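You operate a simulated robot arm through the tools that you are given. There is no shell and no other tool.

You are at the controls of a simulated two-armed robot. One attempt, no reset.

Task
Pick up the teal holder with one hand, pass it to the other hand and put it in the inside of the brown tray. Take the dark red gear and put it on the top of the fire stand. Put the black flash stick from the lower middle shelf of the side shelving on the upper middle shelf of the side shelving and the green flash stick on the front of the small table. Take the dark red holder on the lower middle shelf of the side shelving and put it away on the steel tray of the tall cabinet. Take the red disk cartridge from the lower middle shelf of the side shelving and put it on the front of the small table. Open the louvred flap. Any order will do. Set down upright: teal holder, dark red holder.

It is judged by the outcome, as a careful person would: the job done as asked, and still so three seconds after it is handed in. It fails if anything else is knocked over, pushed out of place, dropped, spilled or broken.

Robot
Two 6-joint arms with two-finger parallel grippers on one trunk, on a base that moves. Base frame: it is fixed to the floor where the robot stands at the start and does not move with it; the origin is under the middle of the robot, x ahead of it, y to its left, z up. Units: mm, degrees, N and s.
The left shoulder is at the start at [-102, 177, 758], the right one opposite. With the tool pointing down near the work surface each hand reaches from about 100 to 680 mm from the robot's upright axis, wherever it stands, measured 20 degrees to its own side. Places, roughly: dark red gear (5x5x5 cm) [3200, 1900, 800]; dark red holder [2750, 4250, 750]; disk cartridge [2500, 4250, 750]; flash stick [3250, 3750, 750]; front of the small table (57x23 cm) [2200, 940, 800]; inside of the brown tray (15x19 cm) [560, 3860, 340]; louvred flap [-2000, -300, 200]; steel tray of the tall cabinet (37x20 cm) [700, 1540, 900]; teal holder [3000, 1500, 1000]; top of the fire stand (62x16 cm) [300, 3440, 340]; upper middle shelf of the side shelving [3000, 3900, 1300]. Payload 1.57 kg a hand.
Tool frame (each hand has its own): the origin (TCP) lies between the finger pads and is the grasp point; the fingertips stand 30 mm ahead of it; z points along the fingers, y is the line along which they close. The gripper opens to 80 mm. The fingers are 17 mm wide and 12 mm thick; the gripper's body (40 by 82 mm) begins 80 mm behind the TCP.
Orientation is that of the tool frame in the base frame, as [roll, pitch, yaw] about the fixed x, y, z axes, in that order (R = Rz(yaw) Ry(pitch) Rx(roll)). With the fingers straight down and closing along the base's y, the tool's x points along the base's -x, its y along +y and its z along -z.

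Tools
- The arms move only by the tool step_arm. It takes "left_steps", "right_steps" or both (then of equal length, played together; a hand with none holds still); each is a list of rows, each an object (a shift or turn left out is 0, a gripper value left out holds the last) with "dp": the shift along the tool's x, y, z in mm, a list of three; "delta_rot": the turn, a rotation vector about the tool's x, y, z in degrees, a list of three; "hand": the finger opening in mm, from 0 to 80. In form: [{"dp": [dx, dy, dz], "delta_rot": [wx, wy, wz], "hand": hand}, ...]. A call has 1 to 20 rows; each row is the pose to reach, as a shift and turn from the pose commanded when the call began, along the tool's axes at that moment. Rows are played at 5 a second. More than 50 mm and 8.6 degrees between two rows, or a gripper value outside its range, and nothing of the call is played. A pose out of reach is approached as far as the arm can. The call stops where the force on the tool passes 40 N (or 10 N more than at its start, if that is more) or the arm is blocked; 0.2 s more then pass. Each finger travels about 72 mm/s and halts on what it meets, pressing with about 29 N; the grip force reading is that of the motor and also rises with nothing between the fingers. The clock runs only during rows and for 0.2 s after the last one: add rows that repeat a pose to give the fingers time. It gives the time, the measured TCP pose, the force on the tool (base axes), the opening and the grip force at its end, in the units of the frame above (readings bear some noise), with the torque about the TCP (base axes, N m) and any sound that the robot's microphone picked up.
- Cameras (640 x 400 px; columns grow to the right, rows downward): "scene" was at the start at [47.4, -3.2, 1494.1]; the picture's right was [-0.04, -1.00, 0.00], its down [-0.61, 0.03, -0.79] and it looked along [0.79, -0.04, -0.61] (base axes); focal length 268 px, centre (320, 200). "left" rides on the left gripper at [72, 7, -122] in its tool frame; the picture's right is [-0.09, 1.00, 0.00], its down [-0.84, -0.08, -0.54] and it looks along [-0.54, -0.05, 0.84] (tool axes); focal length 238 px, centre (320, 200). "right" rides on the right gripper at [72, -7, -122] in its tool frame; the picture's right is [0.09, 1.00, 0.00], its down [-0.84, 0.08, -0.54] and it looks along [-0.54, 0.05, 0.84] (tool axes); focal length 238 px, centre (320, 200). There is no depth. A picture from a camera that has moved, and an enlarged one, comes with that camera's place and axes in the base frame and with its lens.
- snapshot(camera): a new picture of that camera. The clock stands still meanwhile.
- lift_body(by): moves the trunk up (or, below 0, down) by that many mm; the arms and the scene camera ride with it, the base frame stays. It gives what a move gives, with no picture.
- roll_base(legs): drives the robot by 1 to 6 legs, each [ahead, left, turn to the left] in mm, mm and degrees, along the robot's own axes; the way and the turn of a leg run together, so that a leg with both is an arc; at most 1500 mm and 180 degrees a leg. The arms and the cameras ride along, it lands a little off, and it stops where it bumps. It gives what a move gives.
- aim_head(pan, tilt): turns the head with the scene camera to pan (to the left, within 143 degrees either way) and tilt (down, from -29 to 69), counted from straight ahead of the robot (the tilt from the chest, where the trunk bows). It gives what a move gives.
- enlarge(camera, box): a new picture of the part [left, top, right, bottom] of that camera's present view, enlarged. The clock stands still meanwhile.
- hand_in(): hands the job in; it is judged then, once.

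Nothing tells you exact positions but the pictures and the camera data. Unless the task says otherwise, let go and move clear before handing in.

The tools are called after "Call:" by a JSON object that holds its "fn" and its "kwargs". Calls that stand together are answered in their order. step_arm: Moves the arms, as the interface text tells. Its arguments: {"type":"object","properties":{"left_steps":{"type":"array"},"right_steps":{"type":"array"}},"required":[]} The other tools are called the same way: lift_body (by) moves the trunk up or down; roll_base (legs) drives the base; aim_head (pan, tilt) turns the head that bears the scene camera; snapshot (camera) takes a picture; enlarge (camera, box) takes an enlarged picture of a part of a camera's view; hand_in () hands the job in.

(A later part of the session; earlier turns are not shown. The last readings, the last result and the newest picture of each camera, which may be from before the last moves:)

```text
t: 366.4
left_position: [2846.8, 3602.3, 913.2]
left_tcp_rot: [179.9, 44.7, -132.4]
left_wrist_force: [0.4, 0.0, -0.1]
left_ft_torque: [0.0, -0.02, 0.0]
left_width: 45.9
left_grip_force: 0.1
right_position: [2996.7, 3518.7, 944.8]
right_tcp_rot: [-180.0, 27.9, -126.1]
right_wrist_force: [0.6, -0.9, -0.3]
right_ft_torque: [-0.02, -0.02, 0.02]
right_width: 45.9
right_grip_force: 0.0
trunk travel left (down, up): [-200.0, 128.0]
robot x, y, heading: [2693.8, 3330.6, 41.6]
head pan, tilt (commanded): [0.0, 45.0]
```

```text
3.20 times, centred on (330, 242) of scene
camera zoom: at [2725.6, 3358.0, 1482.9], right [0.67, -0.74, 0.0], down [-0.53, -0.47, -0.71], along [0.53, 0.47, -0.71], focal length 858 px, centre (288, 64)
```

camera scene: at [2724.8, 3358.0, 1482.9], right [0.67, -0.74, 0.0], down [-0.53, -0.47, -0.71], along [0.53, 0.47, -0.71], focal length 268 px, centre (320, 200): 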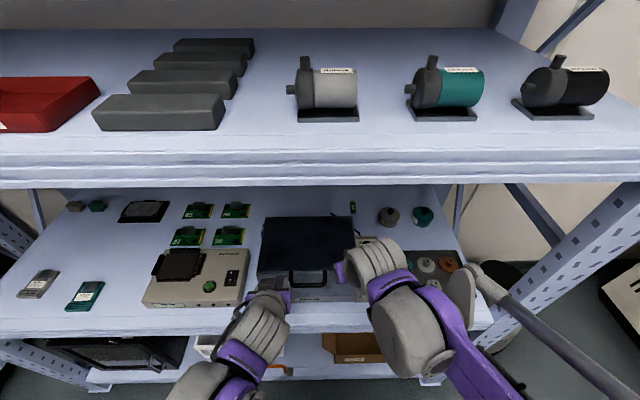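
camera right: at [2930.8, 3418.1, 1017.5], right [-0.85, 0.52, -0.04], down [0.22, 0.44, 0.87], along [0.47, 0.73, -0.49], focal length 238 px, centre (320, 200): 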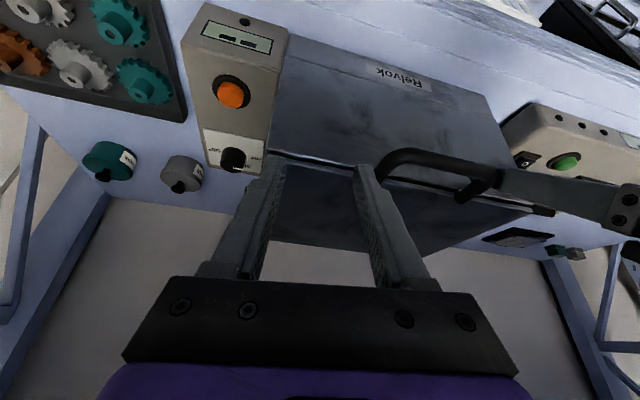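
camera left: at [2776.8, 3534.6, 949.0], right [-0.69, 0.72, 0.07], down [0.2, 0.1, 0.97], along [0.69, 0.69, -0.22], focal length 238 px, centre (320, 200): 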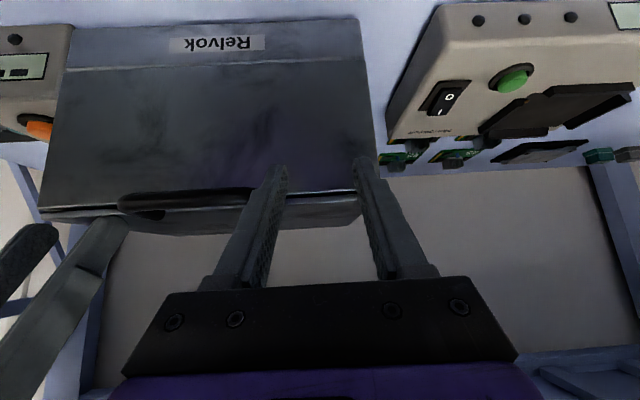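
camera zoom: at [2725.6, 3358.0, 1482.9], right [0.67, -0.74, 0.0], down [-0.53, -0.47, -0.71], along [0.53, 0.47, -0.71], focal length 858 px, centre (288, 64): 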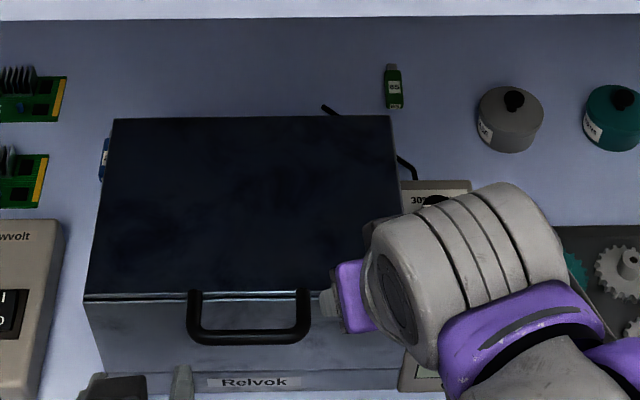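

Clear now. The hidden strip behind the box needs a side view: I'll shift the right hand to the right of the box, yaw it left, and move it in behind to look with its camera.

Call:
{"fn": "step_arm", "kwargs": {"right_steps": [{"dp": [-5, -40, -6]}, {"dp": [-10.6, -80, -12.5]}, {"dp": [-10.6, -80, -12.5]}]}}

Call:
{"fn": "step_arm", "kwargs": {"right_steps": [{"delta_rot": [-3.75, 0, -7.06]}, {"delta_rot": [-7.5, 0, -14.1]}, {"delta_rot": [-11.25, 0, -21.2]}, {"delta_rot": [-15, 0, -28.2]}, {"delta_rot": [-18.75, 0, -35.3]}, {"delta_rot": [-22.5, 0, -42.4]}, {"delta_rot": [-22.5, 0, -42.4]}]}}

Call:
{"fn": "snapshot", "kwargs": {"camera": "right"}}

Call:
{"fn": "snapshot", "kwargs": {"camera": "scene"}}

```text
t: 367.2
left_position: [2845.8, 3601.8, 913.2]
left_tcp_rot: [179.8, 44.7, -132.4]
left_wrist_force: [0.1, -0.5, 0.2]
left_ft_torque: [-0.02, -0.04, 0.04]
left_width: 46.2
left_grip_force: 0.1
right_position: [3064.8, 3475.9, 960.6]
right_tcp_rot: [180.0, 28.0, -126.2]
right_wrist_force: [0.2, 1.3, 0.0]
right_ft_torque: [0.01, -0.03, 0.03]
right_width: 45.7
right_grip_force: 0.1
trunk travel left (down, up): [-200.0, 128.0]
robot x, y, heading: [2692.0, 3327.3, 41.9]
head pan, tilt (commanded): [0.0, 45.0]
```

```text
t: 368.8
left_position: [2846.9, 3600.9, 913.4]
left_tcp_rot: [179.9, 44.6, -132.3]
left_wrist_force: [-0.2, -0.4, 0.2]
left_ft_torque: [0.0, 0.0, 0.01]
left_width: 45.6
left_grip_force: 0.0
right_position: [3064.0, 3475.6, 959.3]
right_tcp_rot: [179.9, 28.0, -78.0]
right_wrist_force: [0.3, 0.0, -0.1]
right_ft_torque: [0.02, 0.01, 0.01]
right_width: 46.0
right_grip_force: 0.2
trunk travel left (down, up): [-200.0, 128.0]
robot x, y, heading: [2697.8, 3328.6, 41.7]
head pan, tilt (commanded): [0.0, 45.0]
```

```text
taken
camera right: at [3094.5, 3358.4, 1033.6], right [-0.96, -0.28, -0.04], down [-0.18, 0.46, 0.87], along [-0.23, 0.84, -0.49], focal length 238 px, centre (320, 200)
```

right: 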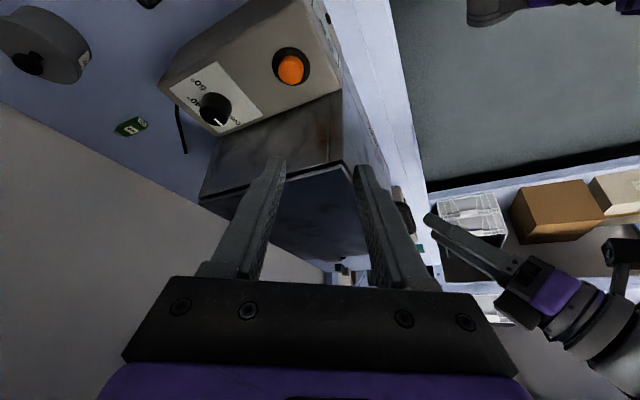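

```text
taken
camera scene: at [2724.8, 3357.8, 1482.9], right [0.67, -0.74, 0.0], down [-0.53, -0.47, -0.71], along [0.53, 0.47, -0.71], focal length 268 px, centre (320, 200)
```

scene: 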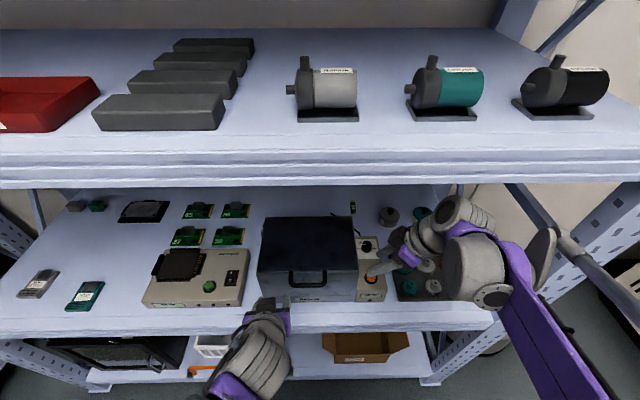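

Call:
{"fn": "step_arm", "kwargs": {"right_steps": [{"dp": [-27, -27, 15]}, {"dp": [-55, -53, 29]}, {"dp": [-82, -80, 44]}, {"dp": [-110, -106, 58]}, {"dp": [-128, -124, 68]}, {"dp": [-128, -124, 68]}]}}

Call:
{"fn": "snapshot", "kwargs": {"camera": "right"}}

Call:
{"fn": "snapshot", "kwargs": {"camera": "scene"}}

```text
t: 370.4
left_position: [2812.7, 3559.6, 921.0]
left_tcp_rot: [179.6, 46.1, -133.2]
left_wrist_force: [-0.7, 0.4, 0.4]
left_ft_torque: [-0.01, 0.04, 0.03]
left_width: 45.9
left_grip_force: 0.0
right_position: [3121.1, 3589.7, 975.3]
right_tcp_rot: [-178.8, 28.9, -78.8]
right_wrist_force: [-0.4, 0.0, 0.4]
right_ft_torque: [-0.01, 0.02, 0.04]
right_width: 46.0
right_grip_force: 0.2
trunk travel left (down, up): [-200.0, 128.0]
robot x, y, heading: [2667.4, 3302.8, 41.3]
head pan, tilt (commanded): [0.0, 45.0]
stopped in row 6 (right hand): the arm was blocked; the commanded pose is now the measured one
```

```text
taken
camera right: at [3148.7, 3469.8, 1046.1], right [-0.96, -0.26, -0.06], down [-0.18, 0.45, 0.88], along [-0.2, 0.86, -0.48], focal length 238 px, centre (320, 200)
```

right: 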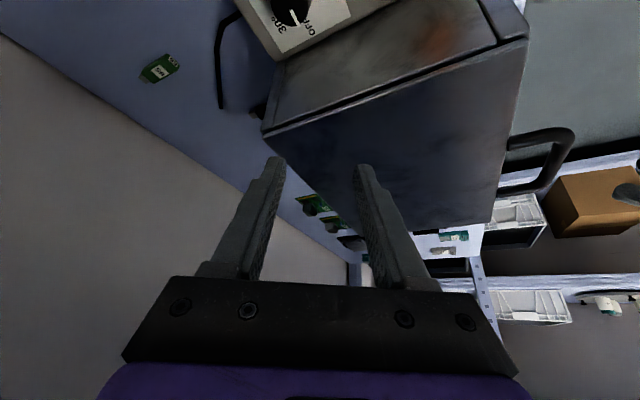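

```text
taken
camera scene: at [2682.0, 3306.4, 1484.6], right [0.66, -0.75, -0.01], down [-0.52, -0.45, -0.72], along [0.54, 0.48, -0.69], focal length 268 px, centre (320, 200)
```

scene: 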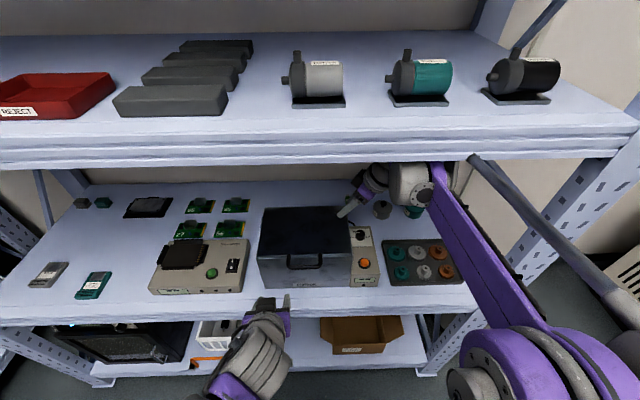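

The right arm got blocked — its forearm met the upper shelf edge — and pushed my base back slightly. I'll reverse along the same path at once.

Call:
{"fn": "step_arm", "kwargs": {"right_steps": [{"dp": [20, 20, -10]}, {"dp": [45, 43, -24]}, {"dp": [72, 70, -38]}, {"dp": [100, 96, -53]}, {"dp": [128, 124, -68]}, {"dp": [128, 124, -68]}]}}

Call:
{"fn": "snapshot", "kwargs": {"camera": "scene"}}

```text
t: 371.8
left_position: [2827.4, 3580.8, 913.6]
left_tcp_rot: [179.9, 44.7, -132.7]
left_wrist_force: [-0.1, 0.2, 0.4]
left_ft_torque: [0.0, -0.04, 0.02]
left_width: 46.1
left_grip_force: 0.0
right_position: [3040.9, 3448.5, 960.5]
right_tcp_rot: [-180.0, 27.9, -78.7]
right_wrist_force: [0.4, -0.6, 0.9]
right_ft_torque: [-0.06, 0.01, -0.02]
right_width: 45.9
right_grip_force: 0.0
trunk travel left (down, up): [-200.0, 128.0]
robot x, y, heading: [2669.4, 3308.1, 41.9]
head pan, tilt (commanded): [0.0, 45.0]
```

```text
taken
camera scene: at [2704.2, 3337.6, 1482.9], right [0.66, -0.75, 0.0], down [-0.53, -0.47, -0.71], along [0.53, 0.47, -0.71], focal length 268 px, centre (320, 200)
```

scene: 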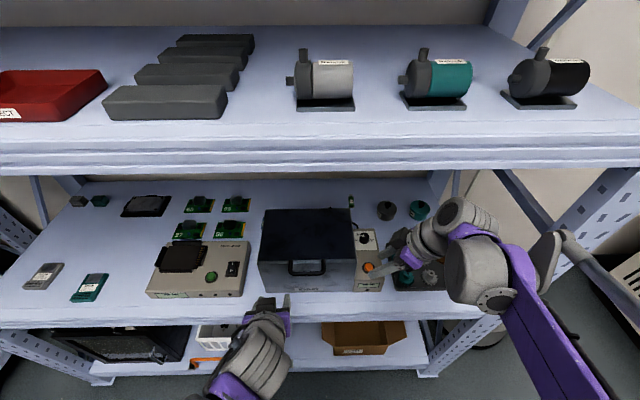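

All back in order and nothing on the shelves looks displaced. The arm's elbow rides too high, so I'll back off a little, lower the trunk, and come in lower.

Call:
{"fn": "roll_base", "kwargs": {"legs": [[-150, 0, 0]]}}

Call:
{"fn": "step_arm", "kwargs": {"left_steps": [{"dp": [0, 0, -28]}, {"dp": [0, 0, -56]}, {"dp": [-30, 0, -86]}, {"dp": [-60, 0, -116]}, {"dp": [-90, 0, -146]}, {"dp": [-90, 0, -146]}]}}

Call:
{"fn": "lift_body", "kwargs": {"by": -130}}

Call:
{"fn": "snapshot", "kwargs": {"camera": "scene"}}

```text
t: 373.1
left_position: [2715.9, 3482.3, 913.2]
left_tcp_rot: [179.9, 44.7, -132.6]
left_wrist_force: [0.3, -0.4, 0.1]
left_ft_torque: [0.02, -0.03, 0.01]
left_width: 45.6
left_grip_force: 0.1
right_position: [2928.5, 3349.6, 961.9]
right_tcp_rot: [-179.9, 28.0, -78.6]
right_wrist_force: [-0.1, 0.0, -0.1]
right_ft_torque: [0.02, 0.0, -0.06]
right_width: 46.1
right_grip_force: 0.0
trunk travel left (down, up): [-200.0, 128.0]
robot x, y, heading: [2562.0, 3209.4, 41.7]
head pan, tilt (commanded): [0.0, 45.0]
```

```text
t: 374.6
left_position: [2688.7, 3454.2, 1079.7]
left_tcp_rot: [180.0, 44.6, -132.7]
left_wrist_force: [0.3, 1.1, 0.5]
left_ft_torque: [0.0, 0.01, -0.02]
left_width: 46.0
left_grip_force: 0.0
right_position: [2930.1, 3349.5, 962.3]
right_tcp_rot: [180.0, 27.8, -78.7]
right_wrist_force: [1.2, 0.0, 0.2]
right_ft_torque: [0.03, -0.01, 0.0]
right_width: 46.0
right_grip_force: 0.0
trunk travel left (down, up): [-200.0, 128.0]
robot x, y, heading: [2565.8, 3210.6, 41.8]
head pan, tilt (commanded): [0.0, 45.0]
```

```text
t: 376.1
left_position: [2689.5, 3453.1, 951.4]
left_tcp_rot: [179.8, 44.7, -132.7]
left_wrist_force: [0.4, 0.0, 0.2]
left_ft_torque: [0.0, -0.01, 0.01]
left_width: 46.1
left_grip_force: 0.1
right_position: [2929.3, 3350.9, 832.1]
right_tcp_rot: [180.0, 27.9, -78.7]
right_wrist_force: [-0.1, -0.6, 1.3]
right_ft_torque: [-0.02, -0.01, 0.03]
right_width: 46.2
right_grip_force: 0.0
trunk travel left (down, up): [-70.0, 258.0]
robot x, y, heading: [2565.0, 3206.0, 41.5]
head pan, tilt (commanded): [0.0, 45.0]
```

```text
taken
camera scene: at [2615.1, 3258.3, 1347.4], right [0.66, -0.75, 0.0], down [-0.53, -0.47, -0.71], along [0.53, 0.47, -0.71], focal length 268 px, centre (320, 200)
```

scene: 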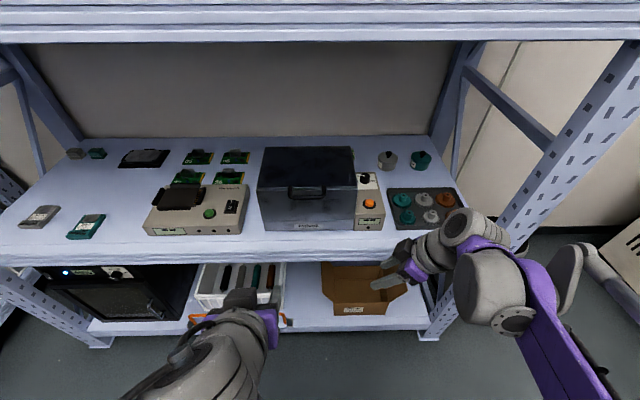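

With the trunk lower there's more headroom. I'll raise the right hand just above box height and roll in again.

Call:
{"fn": "step_arm", "kwargs": {"right_steps": [{"dp": [-20.6, 0, -38.8]}, {"dp": [-41.3, 0, -77.7]}, {"dp": [-41.3, 0, -77.7]}]}}

Call:
{"fn": "roll_base", "kwargs": {"legs": [[165, 0, 0]]}}

Call:
{"fn": "snapshot", "kwargs": {"camera": "right"}}

Call:
{"fn": "snapshot", "kwargs": {"camera": "scene"}}

```text
t: 376.9
left_position: [2689.2, 3454.4, 949.6]
left_tcp_rot: [179.9, 44.7, -132.7]
left_wrist_force: [-0.7, -0.2, 0.1]
left_ft_torque: [-0.01, 0.01, 0.0]
left_width: 45.7
left_grip_force: 0.0
right_position: [2931.0, 3351.2, 919.9]
right_tcp_rot: [-180.0, 27.9, -78.7]
right_wrist_force: [-0.2, 0.2, -0.6]
right_ft_torque: [0.01, 0.02, 0.01]
right_width: 46.2
right_grip_force: 0.0
trunk travel left (down, up): [-70.0, 258.0]
robot x, y, heading: [2563.0, 3211.4, 41.7]
head pan, tilt (commanded): [0.0, 45.0]
```

```text
t: 378.4
left_position: [2814.9, 3565.3, 950.1]
left_tcp_rot: [179.8, 44.6, -132.6]
left_wrist_force: [0.5, 0.3, 0.0]
left_ft_torque: [-0.03, 0.01, 0.02]
left_width: 46.2
left_grip_force: 0.1
right_position: [3056.5, 3463.5, 918.4]
right_tcp_rot: [180.0, 27.9, -78.7]
right_wrist_force: [-0.1, 0.0, 0.2]
right_ft_torque: [-0.01, 0.02, 0.02]
right_width: 46.1
right_grip_force: 0.0
trunk travel left (down, up): [-70.0, 258.0]
robot x, y, heading: [2681.0, 3321.1, 41.9]
head pan, tilt (commanded): [0.0, 45.0]
```

```text
taken
camera right: at [3086.6, 3346.1, 992.7], right [-0.96, -0.28, -0.04], down [-0.17, 0.46, 0.87], along [-0.22, 0.84, -0.49], focal length 238 px, centre (320, 200)
```

right: 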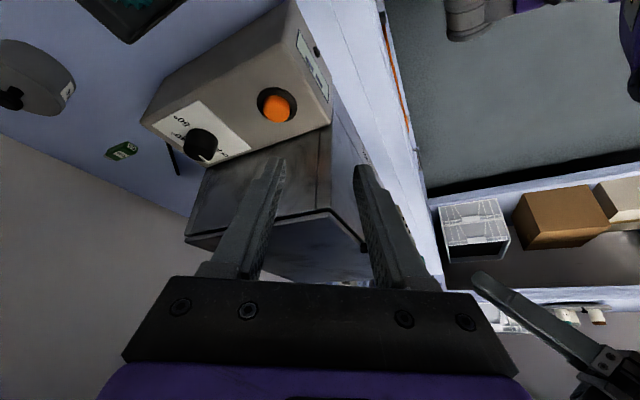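

```text
taken
camera scene: at [2740.4, 3369.9, 1347.2], right [0.66, -0.75, 0.0], down [-0.53, -0.47, -0.71], along [0.53, 0.47, -0.71], focal length 268 px, centre (320, 200)
```

scene: 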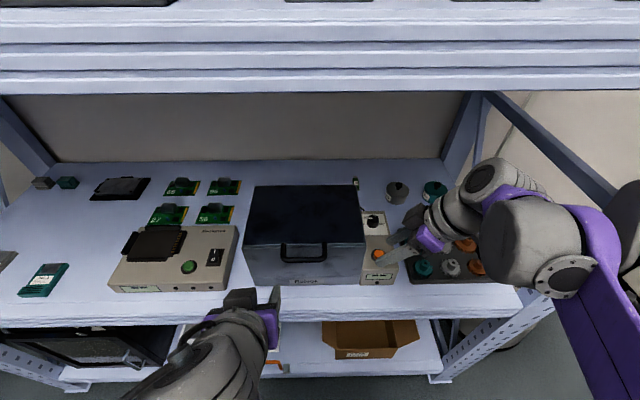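

Call:
{"fn": "step_arm", "kwargs": {"right_steps": [{"dp": [-18, -39, 10]}, {"dp": [-36, -77, 19]}, {"dp": [-54, -116, 29]}, {"dp": [-54, -116, 29]}]}}

Call:
{"fn": "snapshot", "kwargs": {"camera": "scene"}}

Call:
{"fn": "snapshot", "kwargs": {"camera": "right"}}

```text
t: 379.4
left_position: [2814.3, 3564.3, 951.0]
left_tcp_rot: [180.0, 44.6, -132.5]
left_wrist_force: [0.5, -0.4, 0.5]
left_ft_torque: [0.02, 0.0, -0.02]
left_width: 46.1
left_grip_force: 0.0
right_position: [3156.2, 3545.6, 920.1]
right_tcp_rot: [180.0, 28.0, -78.7]
right_wrist_force: [-0.2, -0.1, 0.1]
right_ft_torque: [-0.01, -0.04, -0.03]
right_width: 46.1
right_grip_force: 0.1
trunk travel left (down, up): [-70.0, 258.0]
robot x, y, heading: [2683.5, 3318.0, 41.6]
head pan, tilt (commanded): [0.0, 45.0]
```

```text
taken
camera scene: at [2739.3, 3369.0, 1347.3], right [0.66, -0.75, 0.0], down [-0.53, -0.47, -0.71], along [0.53, 0.47, -0.71], focal length 268 px, centre (320, 200)
```

scene: 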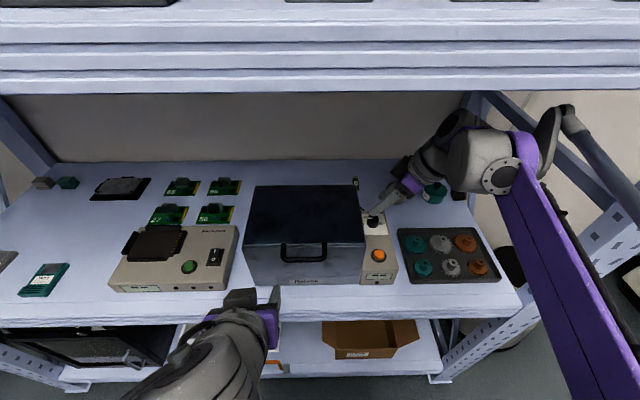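

```text
taken
camera right: at [3186.3, 3428.2, 992.9], right [-0.96, -0.28, -0.04], down [-0.17, 0.46, 0.87], along [-0.22, 0.84, -0.49], focal length 238 px, centre (320, 200)
```

right: 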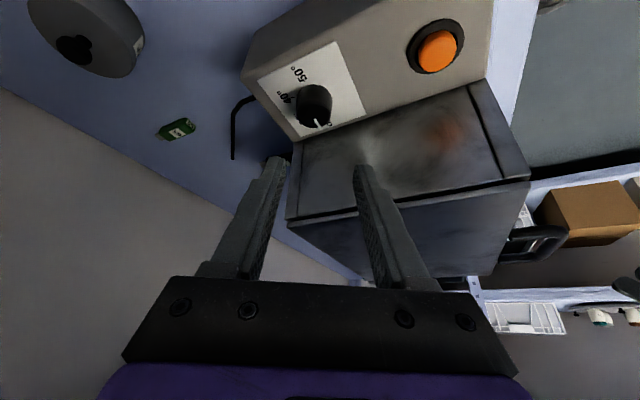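

No contact. Continuing the second half, then looking.

Call:
{"fn": "step_arm", "kwargs": {"right_steps": [{"dp": [-18, -39, 10]}, {"dp": [-36, -77, 19]}, {"dp": [-54, -116, 29]}, {"dp": [-54, -116, 29]}]}}

Call:
{"fn": "snapshot", "kwargs": {"camera": "right"}}

Call:
{"fn": "snapshot", "kwargs": {"camera": "scene"}}

```text
t: 380.4
left_position: [2813.3, 3564.7, 950.9]
left_tcp_rot: [179.9, 44.7, -132.5]
left_wrist_force: [-0.3, 0.0, 0.3]
left_ft_torque: [0.02, -0.03, 0.0]
left_width: 46.0
left_grip_force: 0.0
right_position: [3258.8, 3627.1, 919.7]
right_tcp_rot: [180.0, 27.9, -78.8]
right_wrist_force: [-0.3, 0.1, -0.2]
right_ft_torque: [-0.01, 0.0, 0.0]
right_width: 45.9
right_grip_force: 0.0
trunk travel left (down, up): [-70.0, 258.0]
robot x, y, heading: [2688.5, 3318.7, 41.6]
head pan, tilt (commanded): [0.0, 45.0]
```

```text
taken
camera right: at [3288.6, 3510.0, 992.5], right [-0.96, -0.28, -0.04], down [-0.17, 0.46, 0.87], along [-0.22, 0.84, -0.49], focal length 238 px, centre (320, 200)
```

right: 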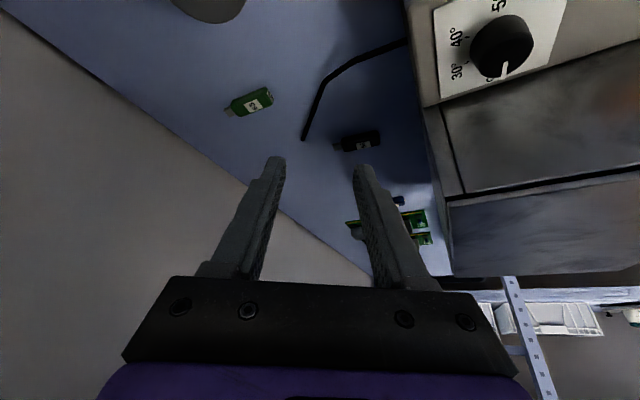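

```text
taken
camera scene: at [2739.0, 3368.9, 1347.4], right [0.66, -0.75, 0.0], down [-0.53, -0.47, -0.71], along [0.53, 0.47, -0.71], focal length 268 px, centre (320, 200)
```

scene: 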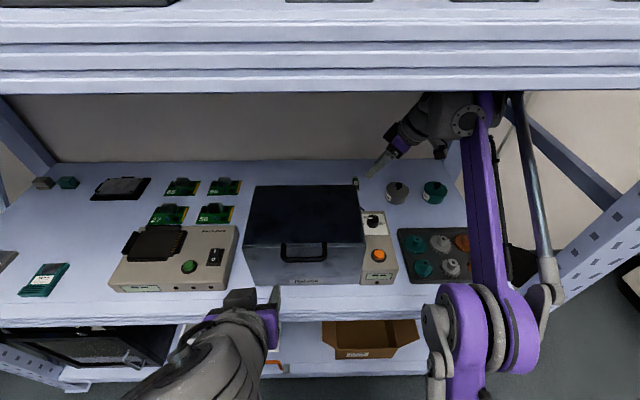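

Found it: the black flash stick lies right behind the box at about [3174, 3743]. I'll tilt the right hand flatter, then work it in behind the box from the right to grip the stick lengthwise.

Call:
{"fn": "step_arm", "kwargs": {"right_steps": [{"delta_rot": [0, -6, 0], "hand": 60}, {"delta_rot": [0, -12, 0], "hand": 80}, {"delta_rot": [0, -17, 0], "hand": 80}, {"delta_rot": [0, -17, 0], "hand": 80}]}}

Call:
{"fn": "snapshot", "kwargs": {"camera": "right"}}

```text
t: 381.4
left_position: [2814.4, 3564.9, 949.1]
left_tcp_rot: [180.0, 44.6, -132.7]
left_wrist_force: [-0.7, 0.1, 0.2]
left_ft_torque: [-0.01, 0.03, 0.02]
left_width: 45.9
left_grip_force: 0.1
right_position: [3258.5, 3627.9, 919.7]
right_tcp_rot: [180.0, 45.0, -78.7]
right_wrist_force: [-0.6, -0.2, 0.6]
right_ft_torque: [0.0, -0.01, 0.03]
right_width: 79.9
right_grip_force: 0.0
trunk travel left (down, up): [-70.0, 258.0]
robot x, y, heading: [2691.6, 3320.8, 41.8]
head pan, tilt (commanded): [0.0, 45.0]
```

```text
taken
camera right: at [3292.5, 3494.5, 953.8], right [-0.96, -0.26, -0.07], down [-0.12, 0.19, 0.97], along [-0.24, 0.95, -0.21], focal length 238 px, centre (320, 200)
```

right: 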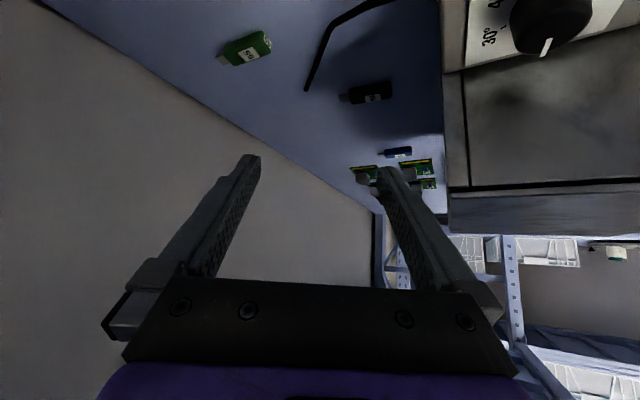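

I can see the stick clearly (spans n≈4833–4901 behind the box). I'll lower the hand, raise the trunk a bit for reach, then yaw it parallel to the shelf.

Call:
{"fn": "step_arm", "kwargs": {"right_steps": [{"dp": [28, 0, 28]}, {"dp": [56, 0, 56]}, {"dp": [82, 0, 82]}, {"dp": [82, 0, 82]}]}}

Call:
{"fn": "lift_body", "kwargs": {"by": 60}}

Call:
{"fn": "step_arm", "kwargs": {"right_steps": [{"delta_rot": [-5.4, 0, -5.4]}, {"delta_rot": [-10.8, 0, -10.8]}, {"delta_rot": [-16.2, 0, -16.2]}, {"delta_rot": [-21.6, 0, -21.6]}, {"delta_rot": [-21.6, 0, -21.6]}]}}

Call:
{"fn": "snapshot", "kwargs": {"camera": "right"}}

Call:
{"fn": "snapshot", "kwargs": {"camera": "scene"}}

```text
t: 382.4
left_position: [2814.2, 3564.4, 950.2]
left_tcp_rot: [179.8, 44.7, -132.7]
left_wrist_force: [-0.1, 0.1, 0.2]
left_ft_torque: [0.0, 0.02, 0.02]
left_width: 45.8
left_grip_force: 0.2
right_position: [3260.2, 3628.4, 804.7]
right_tcp_rot: [-180.0, 44.9, -78.7]
right_wrist_force: [0.1, 0.4, -0.4]
right_ft_torque: [0.0, -0.03, 0.0]
right_width: 80.1
right_grip_force: 0.0
trunk travel left (down, up): [-70.0, 258.0]
robot x, y, heading: [2685.7, 3320.4, 41.8]
head pan, tilt (commanded): [0.0, 45.0]
```

```text
t: 383.4
left_position: [2813.9, 3564.2, 1009.6]
left_tcp_rot: [179.8, 44.7, -132.6]
left_wrist_force: [0.0, 0.9, 0.2]
left_ft_torque: [0.0, -0.03, 0.01]
left_width: 46.0
left_grip_force: 0.1
right_position: [3258.3, 3628.8, 862.7]
right_tcp_rot: [180.0, 44.9, -78.6]
right_wrist_force: [0.0, -0.1, 0.2]
right_ft_torque: [0.0, -0.01, -0.05]
right_width: 80.0
right_grip_force: 0.2
trunk travel left (down, up): [-130.0, 198.0]
robot x, y, heading: [2683.3, 3318.3, 42.0]
head pan, tilt (commanded): [0.0, 45.0]
```

```text
t: 384.6
left_position: [2813.9, 3563.9, 1010.9]
left_tcp_rot: [179.8, 44.6, -132.7]
left_wrist_force: [-0.3, 0.2, 0.0]
left_ft_torque: [-0.03, 0.0, 0.0]
left_width: 45.9
left_grip_force: 0.0
right_position: [3257.4, 3628.5, 863.7]
right_tcp_rot: [180.0, 44.9, -48.0]
right_wrist_force: [0.2, -0.3, 0.1]
right_ft_torque: [0.0, 0.0, -0.01]
right_width: 80.0
right_grip_force: 0.0
trunk travel left (down, up): [-130.0, 198.0]
robot x, y, heading: [2686.2, 3322.4, 41.7]
head pan, tilt (commanded): [0.0, 45.0]
```

```text
taken
camera right: at [3355.3, 3530.5, 898.1], right [-0.7, -0.71, -0.07], down [-0.2, 0.1, 0.97], along [-0.69, 0.69, -0.21], focal length 238 px, centre (320, 200)
```

right: 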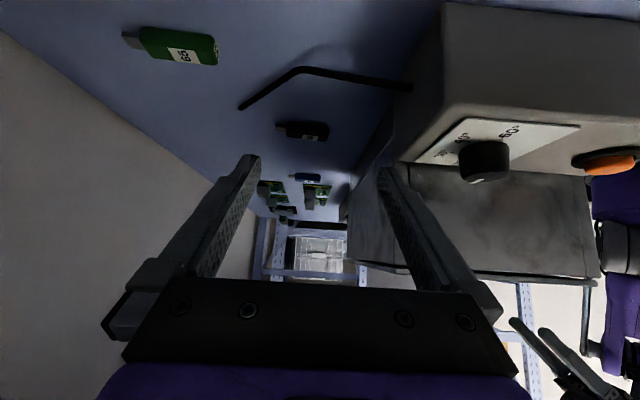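

```text
taken
camera scene: at [2724.9, 3356.2, 1413.7], right [0.66, -0.75, 0.0], down [-0.53, -0.47, -0.71], along [0.53, 0.47, -0.71], focal length 268 px, centre (320, 200)
```

scene: 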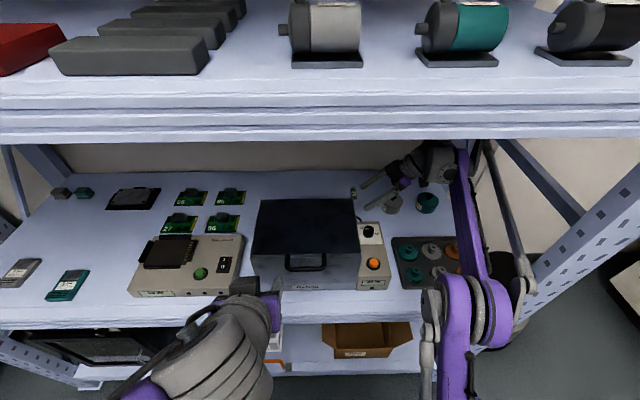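

The stick lies between n 4833–4899 at w≈664. I'll go to a pre-grasp on the tool axis and then check.

Call:
{"fn": "step_arm", "kwargs": {"right_steps": [{"dp": [-10, -9, 30]}, {"dp": [-19.4, -18, 59.7]}, {"dp": [-19.4, -18, 59.7]}]}}

Call:
{"fn": "snapshot", "kwargs": {"camera": "right"}}

```text
t: 385.4
left_position: [2813.9, 3564.7, 1010.5]
left_tcp_rot: [180.0, 44.7, -132.6]
left_wrist_force: [0.2, 0.5, -0.2]
left_ft_torque: [0.0, 0.01, 0.0]
left_width: 45.9
left_grip_force: 0.0
right_position: [3234.6, 3681.6, 835.8]
right_tcp_rot: [180.0, 44.9, -48.1]
right_wrist_force: [0.3, 0.6, 0.2]
right_ft_torque: [0.02, 0.0, 0.01]
right_width: 80.0
right_grip_force: 0.1
trunk travel left (down, up): [-130.0, 198.0]
robot x, y, heading: [2686.8, 3322.6, 41.8]
head pan, tilt (commanded): [0.0, 45.0]
```

```text
taken
camera right: at [3331.9, 3582.9, 869.7], right [-0.7, -0.71, -0.06], down [-0.2, 0.1, 0.97], along [-0.69, 0.69, -0.21], focal length 238 px, centre (320, 200)
```

right: 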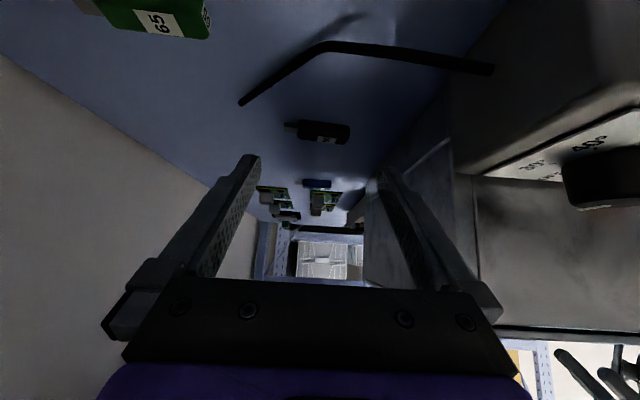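

Well centred. Advancing along the tool axis down to the stick.

Call:
{"fn": "step_arm", "kwargs": {"right_steps": [{"dp": [0, 0, 35]}, {"dp": [0, 0, 65]}, {"dp": [0, 0, 82]}, {"dp": [0, 0, 82]}]}}

Call:
{"fn": "snapshot", "kwargs": {"camera": "right"}}

```text
t: 386.4
left_position: [2814.5, 3564.1, 1011.4]
left_tcp_rot: [179.9, 44.8, -132.5]
left_wrist_force: [0.0, -0.4, 0.0]
left_ft_torque: [0.0, 0.0, 0.01]
left_width: 45.8
left_grip_force: 0.1
right_position: [3195.4, 3723.2, 777.0]
right_tcp_rot: [180.0, 44.9, -48.1]
right_wrist_force: [0.0, 0.0, -0.3]
right_ft_torque: [-0.02, 0.01, -0.02]
right_width: 79.9
right_grip_force: 0.1
trunk travel left (down, up): [-130.0, 198.0]
robot x, y, heading: [2684.2, 3318.8, 42.0]
head pan, tilt (commanded): [0.0, 45.0]
```

```text
taken
camera right: at [3291.9, 3626.3, 810.9], right [-0.7, -0.71, -0.06], down [-0.2, 0.1, 0.97], along [-0.69, 0.69, -0.21], focal length 238 px, centre (320, 200)
```

right: 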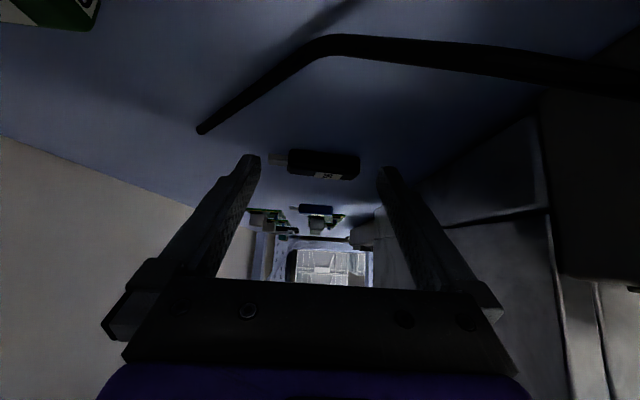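

Call:
{"fn": "step_arm", "kwargs": {"right_steps": [{"dp": [2, 0, 2]}, {"dp": [4, 0, 4.5]}, {"dp": [4, 0, 4.5]}]}}

Call:
{"fn": "step_arm", "kwargs": {"right_steps": [{"hand": 72}, {"hand": 64}, {"hand": 56}, {"hand": 50}, {"hand": 50}]}}

Call:
{"fn": "snapshot", "kwargs": {"camera": "right"}}

```text
t: 387.2
left_position: [2814.4, 3564.3, 1011.1]
left_tcp_rot: [179.9, 44.7, -132.7]
left_wrist_force: [0.0, -0.6, 0.1]
left_ft_torque: [0.0, 0.01, 0.0]
left_width: 46.1
left_grip_force: 0.0
right_position: [3197.0, 3726.1, 769.8]
right_tcp_rot: [-180.0, 45.0, -48.2]
right_wrist_force: [-0.4, 0.3, -0.7]
right_ft_torque: [0.02, -0.02, 0.01]
right_width: 80.0
right_grip_force: 0.1
trunk travel left (down, up): [-130.0, 198.0]
robot x, y, heading: [2685.2, 3319.6, 41.5]
head pan, tilt (commanded): [0.0, 45.0]
```

```text
t: 388.4
left_position: [2813.8, 3564.3, 1010.3]
left_tcp_rot: [179.9, 44.7, -132.6]
left_wrist_force: [1.2, -0.1, 0.5]
left_ft_torque: [0.01, -0.03, 0.03]
left_width: 46.0
left_grip_force: 0.1
right_position: [3195.8, 3725.0, 770.8]
right_tcp_rot: [-179.9, 44.9, -48.1]
right_wrist_force: [0.7, 0.7, -0.1]
right_ft_torque: [0.0, -0.01, 0.0]
right_width: 50.3
right_grip_force: 0.2
trunk travel left (down, up): [-130.0, 198.0]
robot x, y, heading: [2685.4, 3318.3, 41.7]
head pan, tilt (commanded): [0.0, 45.0]
```

```text
taken
camera right: at [3292.6, 3627.1, 805.4], right [-0.7, -0.71, -0.06], down [-0.2, 0.1, 0.97], along [-0.69, 0.69, -0.21], focal length 238 px, centre (320, 200)
```

right: 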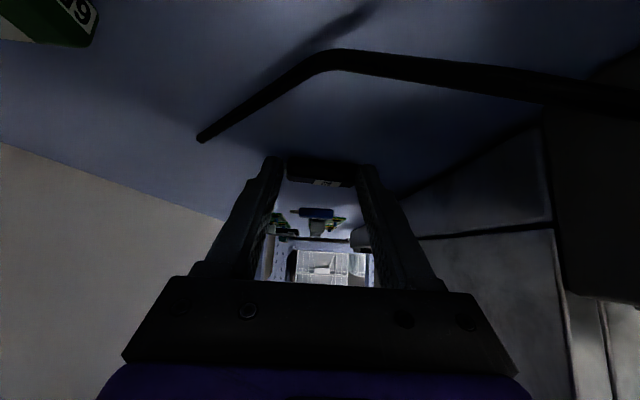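

Call:
{"fn": "step_arm", "kwargs": {"right_steps": [{"hand": 44}, {"hand": 38}, {"hand": 38}]}}

Call:
{"fn": "snapshot", "kwargs": {"camera": "right"}}

```text
t: 389.2
left_position: [2814.2, 3564.9, 1010.8]
left_tcp_rot: [179.9, 44.7, -132.6]
left_wrist_force: [-0.7, -0.1, -0.6]
left_ft_torque: [0.01, 0.01, 0.03]
left_width: 46.1
left_grip_force: 0.1
right_position: [3196.4, 3725.2, 771.3]
right_tcp_rot: [-180.0, 44.9, -48.2]
right_wrist_force: [0.2, 1.2, -0.6]
right_ft_torque: [0.0, 0.0, 0.03]
right_width: 37.9
right_grip_force: 0.1
trunk travel left (down, up): [-130.0, 198.0]
robot x, y, heading: [2685.8, 3319.6, 41.8]
head pan, tilt (commanded): [0.0, 45.0]
```

```text
taken
camera right: at [3292.6, 3627.1, 805.4], right [-0.7, -0.71, -0.06], down [-0.2, 0.1, 0.97], along [-0.69, 0.69, -0.21], focal length 238 px, centre (320, 200)
```

right: 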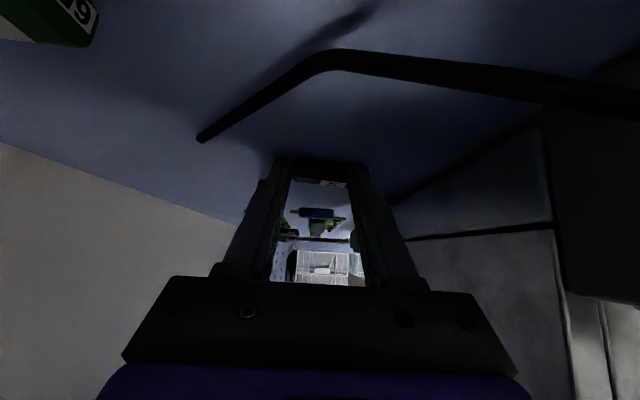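

The fingers closed just short of the stick. I'll reopen, move about 15 mm further in, and close again.

Call:
{"fn": "step_arm", "kwargs": {"right_steps": [{"hand": 60}, {"hand": 78}, {"hand": 80}, {"hand": 80}]}}

Call:
{"fn": "enlarge", "kwargs": {"camera": "right", "box": [220, 110, 420, 235]}}

```text
t: 390.2
left_position: [2813.3, 3565.4, 1009.5]
left_tcp_rot: [179.9, 44.7, -132.6]
left_wrist_force: [0.6, 0.1, -0.3]
left_ft_torque: [0.04, -0.03, 0.01]
left_width: 46.4
left_grip_force: 0.0
right_position: [3195.2, 3724.4, 770.1]
right_tcp_rot: [180.0, 44.9, -48.3]
right_wrist_force: [0.6, -1.0, 0.1]
right_ft_torque: [0.01, 0.03, 0.0]
right_width: 80.2
right_grip_force: 0.1
trunk travel left (down, up): [-130.0, 198.0]
robot x, y, heading: [2685.7, 3317.8, 41.9]
head pan, tilt (commanded): [0.0, 45.0]
```

```text
3.20 times, centred on (320, 172) of right
camera zoom: at [3292.6, 3627.1, 805.4], right [-0.7, -0.71, -0.06], down [-0.2, 0.1, 0.97], along [-0.69, 0.69, -0.21], focal length 763 px, centre (320, 288)
```

zoom: 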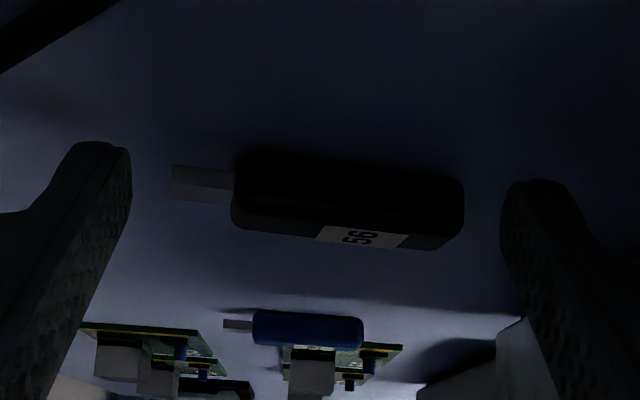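

The stick's near side is at w≈661, 14 mm thick, 19 mm wide; my tips stopped at 659. Moving 12 mm further and closing.

Call:
{"fn": "step_arm", "kwargs": {"right_steps": [{"dp": [-4, 0, 4]}, {"dp": [-8.5, 0, 8.5]}, {"dp": [-8.5, 0, 8.5]}]}}

Call:
{"fn": "step_arm", "kwargs": {"right_steps": [{"hand": 72}, {"hand": 64}, {"hand": 56}, {"hand": 50}, {"hand": 46}, {"hand": 46}]}}

Call:
{"fn": "snapshot", "kwargs": {"camera": "right"}}

```text
t: 391.0
left_position: [2815.2, 3564.2, 1010.5]
left_tcp_rot: [179.8, 44.8, -132.7]
left_wrist_force: [0.3, -0.2, 0.0]
left_ft_torque: [0.04, 0.02, 0.03]
left_width: 45.8
left_grip_force: 0.1
right_position: [3189.0, 3731.5, 770.9]
right_tcp_rot: [179.9, 44.9, -48.2]
right_wrist_force: [0.7, -0.3, -0.1]
right_ft_torque: [0.0, 0.0, -0.01]
right_width: 79.6
right_grip_force: 0.2
trunk travel left (down, up): [-130.0, 198.0]
robot x, y, heading: [2688.0, 3319.4, 41.8]
head pan, tilt (commanded): [0.0, 45.0]
```

```text
t: 392.4
left_position: [2813.9, 3564.5, 1010.6]
left_tcp_rot: [179.7, 44.7, -132.6]
left_wrist_force: [0.1, -0.5, 0.3]
left_ft_torque: [0.05, -0.03, 0.0]
left_width: 46.0
left_grip_force: 0.1
right_position: [3189.4, 3734.4, 771.8]
right_tcp_rot: [179.9, 44.9, -48.0]
right_wrist_force: [0.6, 0.1, 0.7]
right_ft_torque: [0.0, 0.02, 0.03]
right_width: 66.1
right_grip_force: 28.7
trunk travel left (down, up): [-130.0, 198.0]
robot x, y, heading: [2690.2, 3320.2, 41.7]
head pan, tilt (commanded): [0.0, 45.0]
```

```text
taken
camera right: at [3285.5, 3635.7, 805.8], right [-0.7, -0.71, -0.06], down [-0.2, 0.1, 0.97], along [-0.69, 0.69, -0.21], focal length 238 px, centre (320, 200)
```

right: 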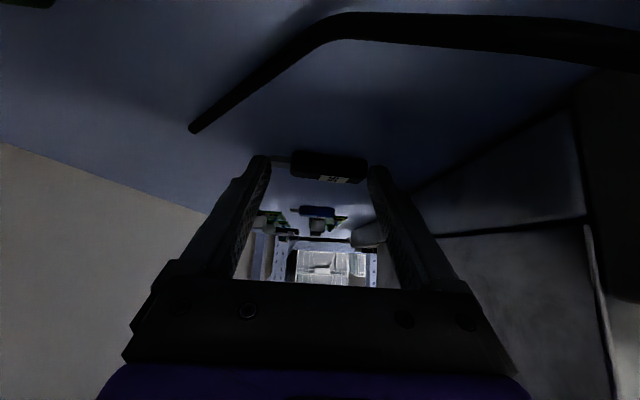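

Gripped end to end at 66 mm. Lifting gently and checking.

Call:
{"fn": "step_arm", "kwargs": {"right_steps": [{"dp": [-7, 0, -7]}, {"dp": [-18, 0, -18]}, {"dp": [-30, 0, -30]}, {"dp": [-30, 0, -30]}]}}

Call:
{"fn": "snapshot", "kwargs": {"camera": "right"}}

```text
t: 393.4
left_position: [2814.2, 3563.7, 1010.0]
left_tcp_rot: [179.9, 44.7, -132.6]
left_wrist_force: [0.3, -0.1, -0.4]
left_ft_torque: [-0.03, -0.02, -0.02]
left_width: 45.9
left_grip_force: 0.1
right_position: [3187.0, 3733.2, 811.3]
right_tcp_rot: [179.9, 44.9, -48.2]
right_wrist_force: [-0.4, 0.4, -0.1]
right_ft_torque: [0.02, 0.01, -0.01]
right_width: 66.6
right_grip_force: 29.0
trunk travel left (down, up): [-130.0, 198.0]
robot x, y, heading: [2685.1, 3322.4, 41.9]
head pan, tilt (commanded): [0.0, 45.0]
```

```text
taken
camera right: at [3284.1, 3635.4, 846.2], right [-0.7, -0.71, -0.06], down [-0.2, 0.1, 0.97], along [-0.69, 0.69, -0.21], focal length 238 px, centre (320, 200)
```

right: 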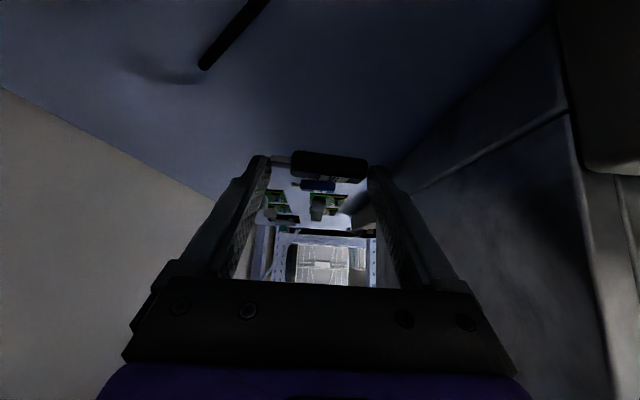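

The black stick is in the right hand. I'll withdraw up and to the right, clear of the box, then pull it out toward me.

Call:
{"fn": "step_arm", "kwargs": {"right_steps": [{"dp": [2, 0, -40]}, {"dp": [6, 0, -80]}, {"dp": [12, 0, -120]}, {"dp": [17, 0, -150]}, {"dp": [17, 0, -150]}]}}

Call:
{"fn": "snapshot", "kwargs": {"camera": "right"}}

Call:
{"fn": "snapshot", "kwargs": {"camera": "scene"}}

```text
t: 394.6
left_position: [2814.8, 3565.8, 1010.4]
left_tcp_rot: [179.9, 44.6, -132.7]
left_wrist_force: [-0.1, 0.7, 0.5]
left_ft_torque: [0.01, 0.03, 0.01]
left_width: 45.9
left_grip_force: 0.1
right_position: [3248.2, 3634.8, 899.8]
right_tcp_rot: [180.0, 44.9, -48.1]
right_wrist_force: [0.5, 0.2, -0.6]
right_ft_torque: [-0.03, 0.02, 0.0]
right_width: 66.1
right_grip_force: 28.9
right hand out of reach, approached as far as the arm can: row 3, 4, 5
trunk travel left (down, up): [-130.0, 198.0]
robot x, y, heading: [2683.3, 3322.7, 41.6]
head pan, tilt (commanded): [0.0, 45.0]
```

```text
taken
camera right: at [3345.1, 3537.1, 934.3], right [-0.7, -0.71, -0.06], down [-0.2, 0.1, 0.97], along [-0.69, 0.69, -0.21], focal length 238 px, centre (320, 200)
```

right: 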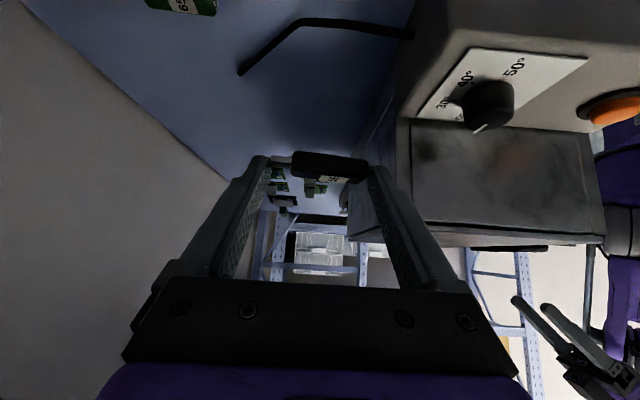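

```text
taken
camera scene: at [2725.4, 3356.9, 1413.6], right [0.66, -0.75, 0.0], down [-0.53, -0.47, -0.71], along [0.53, 0.47, -0.71], focal length 268 px, centre (320, 200)
```

scene: 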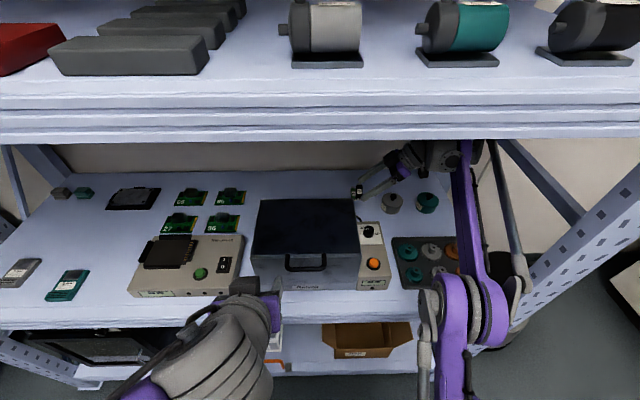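

Clear of the box. Now pulling out toward me along the shelf depth.

Call:
{"fn": "step_arm", "kwargs": {"right_steps": [{"dp": [0, 30, 0]}, {"dp": [0, 65, 0]}, {"dp": [0, 100, 0]}, {"dp": [0, 140, 0]}, {"dp": [0, 140, 0]}]}}

Call:
{"fn": "snapshot", "kwargs": {"camera": "scene"}}

```text
t: 395.8
left_position: [2815.4, 3565.3, 1009.8]
left_tcp_rot: [179.9, 44.7, -132.5]
left_wrist_force: [0.3, 0.2, 0.1]
left_ft_torque: [0.0, 0.01, -0.02]
left_width: 45.9
left_grip_force: 0.1
right_position: [3144.6, 3539.6, 900.6]
right_tcp_rot: [179.9, 44.9, -48.2]
right_wrist_force: [0.0, -0.3, -0.8]
right_ft_torque: [0.01, 0.0, 0.01]
right_width: 65.7
right_grip_force: 29.1
trunk travel left (down, up): [-130.0, 198.0]
robot x, y, heading: [2687.3, 3318.2, 41.7]
head pan, tilt (commanded): [0.0, 45.0]
```

```text
taken
camera scene: at [2725.8, 3356.7, 1413.6], right [0.66, -0.75, 0.0], down [-0.53, -0.47, -0.71], along [0.53, 0.47, -0.71], focal length 268 px, centre (320, 200)
```

scene: 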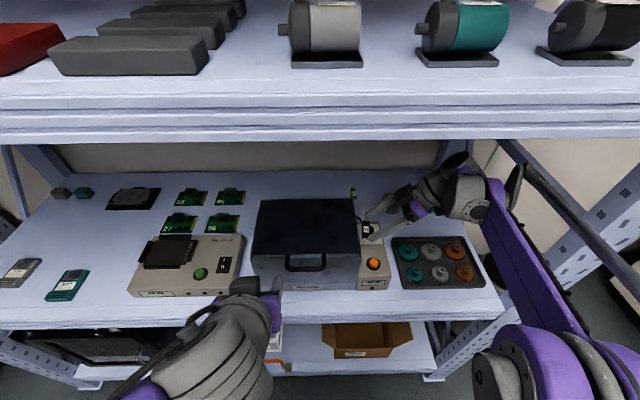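

Call:
{"fn": "step_arm", "kwargs": {"right_steps": [{"dp": [0, 40, 0]}, {"dp": [0, 80, 0]}, {"dp": [0, 120, 0]}, {"dp": [0, 150, 0]}, {"dp": [0, 150, 0]}]}}

Call:
{"fn": "roll_base", "kwargs": {"legs": [[-330, 0, 0]]}}

Call:
{"fn": "snapshot", "kwargs": {"camera": "scene"}}

Call:
{"fn": "snapshot", "kwargs": {"camera": "right"}}

```text
t: 397.0
left_position: [2814.5, 3566.0, 1010.6]
left_tcp_rot: [179.9, 44.8, -132.6]
left_wrist_force: [0.0, 0.2, 0.2]
left_ft_torque: [-0.01, 0.01, -0.04]
left_width: 45.9
left_grip_force: 0.0
right_position: [3032.3, 3438.5, 898.4]
right_tcp_rot: [179.9, 44.9, -48.2]
right_wrist_force: [0.4, -0.4, -0.5]
right_ft_torque: [0.01, -0.03, -0.01]
right_width: 65.7
right_grip_force: 28.8
trunk travel left (down, up): [-130.0, 198.0]
robot x, y, heading: [2686.4, 3320.2, 41.6]
head pan, tilt (commanded): [0.0, 45.0]
```

```text
t: 399.2
left_position: [2566.5, 3344.6, 1010.8]
left_tcp_rot: [180.0, 44.7, -132.7]
left_wrist_force: [-0.4, -1.1, -0.2]
left_ft_torque: [0.01, 0.01, -0.01]
left_width: 45.9
left_grip_force: 0.1
right_position: [2786.9, 3220.7, 898.0]
right_tcp_rot: [179.9, 44.9, -48.2]
right_wrist_force: [-0.8, 0.7, 0.8]
right_ft_torque: [-0.01, 0.03, -0.02]
right_width: 65.9
right_grip_force: 29.4
trunk travel left (down, up): [-130.0, 198.0]
robot x, y, heading: [2439.2, 3100.8, 41.4]
head pan, tilt (commanded): [0.0, 45.0]
```

```text
taken
camera scene: at [2478.8, 3137.1, 1413.7], right [0.66, -0.75, 0.0], down [-0.53, -0.47, -0.71], along [0.53, 0.47, -0.71], focal length 268 px, centre (320, 200)
```

scene: 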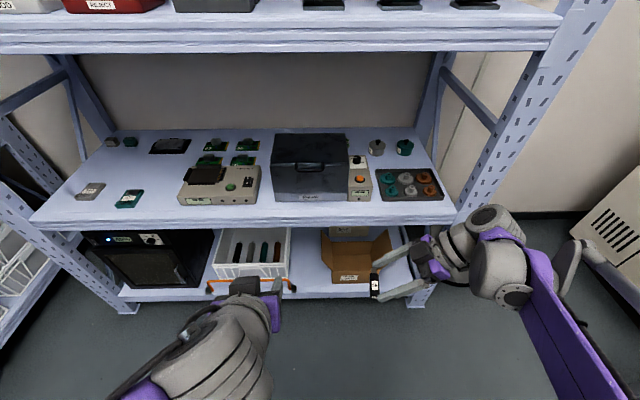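

```text
taken
camera right: at [2883.7, 3122.4, 933.0], right [-0.7, -0.71, -0.07], down [-0.2, 0.1, 0.97], along [-0.69, 0.69, -0.21], focal length 238 px, centre (320, 200)
```

right: 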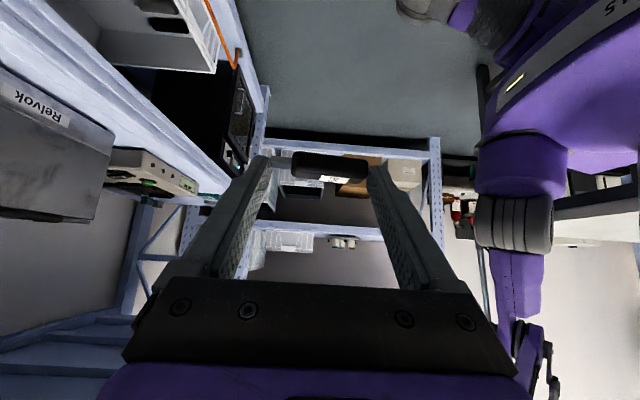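

Black stick secured and out. Now I'll raise the trunk fully to work on the upper-middle shelf and look at free space there.

Call:
{"fn": "lift_body", "kwargs": {"by": 198}}

Call:
{"fn": "aim_head", "kwargs": {"pan": 0, "tilt": 30}}

Call:
{"fn": "snapshot", "kwargs": {"camera": "scene"}}

```text
t: 401.3
left_position: [2566.9, 3345.5, 1207.8]
left_tcp_rot: [179.9, 44.7, -132.7]
left_wrist_force: [-0.5, 0.5, -0.3]
left_ft_torque: [0.01, -0.03, 0.01]
left_width: 46.1
left_grip_force: 0.0
right_position: [2786.8, 3219.4, 1096.2]
right_tcp_rot: [-180.0, 44.9, -48.1]
right_wrist_force: [0.2, -0.4, -0.2]
right_ft_torque: [0.01, -0.02, 0.01]
right_width: 65.6
right_grip_force: 28.9
trunk travel left (down, up): [-328.0, 0.0]
robot x, y, heading: [2441.1, 3102.5, 41.5]
head pan, tilt (commanded): [0.0, 45.0]
```

```text
t: 402.1
left_position: [2567.7, 3345.8, 1208.0]
left_tcp_rot: [179.9, 44.7, -132.7]
left_wrist_force: [0.2, -0.5, -0.6]
left_ft_torque: [-0.02, -0.01, -0.04]
left_width: 46.3
left_grip_force: 0.0
right_position: [2787.6, 3220.3, 1096.0]
right_tcp_rot: [-180.0, 44.9, -48.2]
right_wrist_force: [0.0, -0.1, -0.4]
right_ft_torque: [0.02, 0.01, 0.0]
right_width: 66.0
right_grip_force: 28.9
trunk travel left (down, up): [-328.0, 0.0]
robot x, y, heading: [2441.3, 3101.6, 41.8]
head pan, tilt (commanded): [0.0, 30.0]
```

```text
taken
camera scene: at [2474.6, 3133.4, 1637.1], right [0.66, -0.75, 0.0], down [-0.37, -0.33, -0.87], along [0.65, 0.58, -0.5], focal length 268 px, centre (320, 200)
```

scene: 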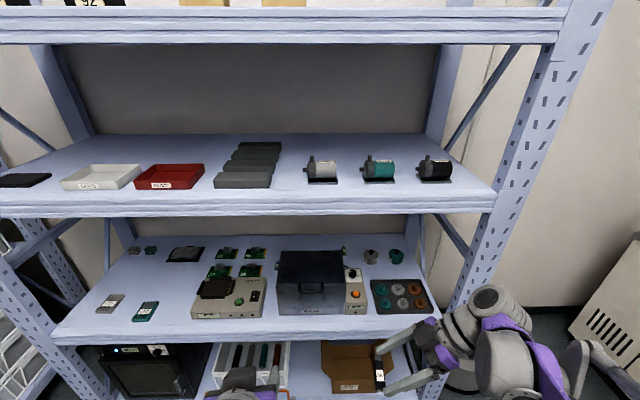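

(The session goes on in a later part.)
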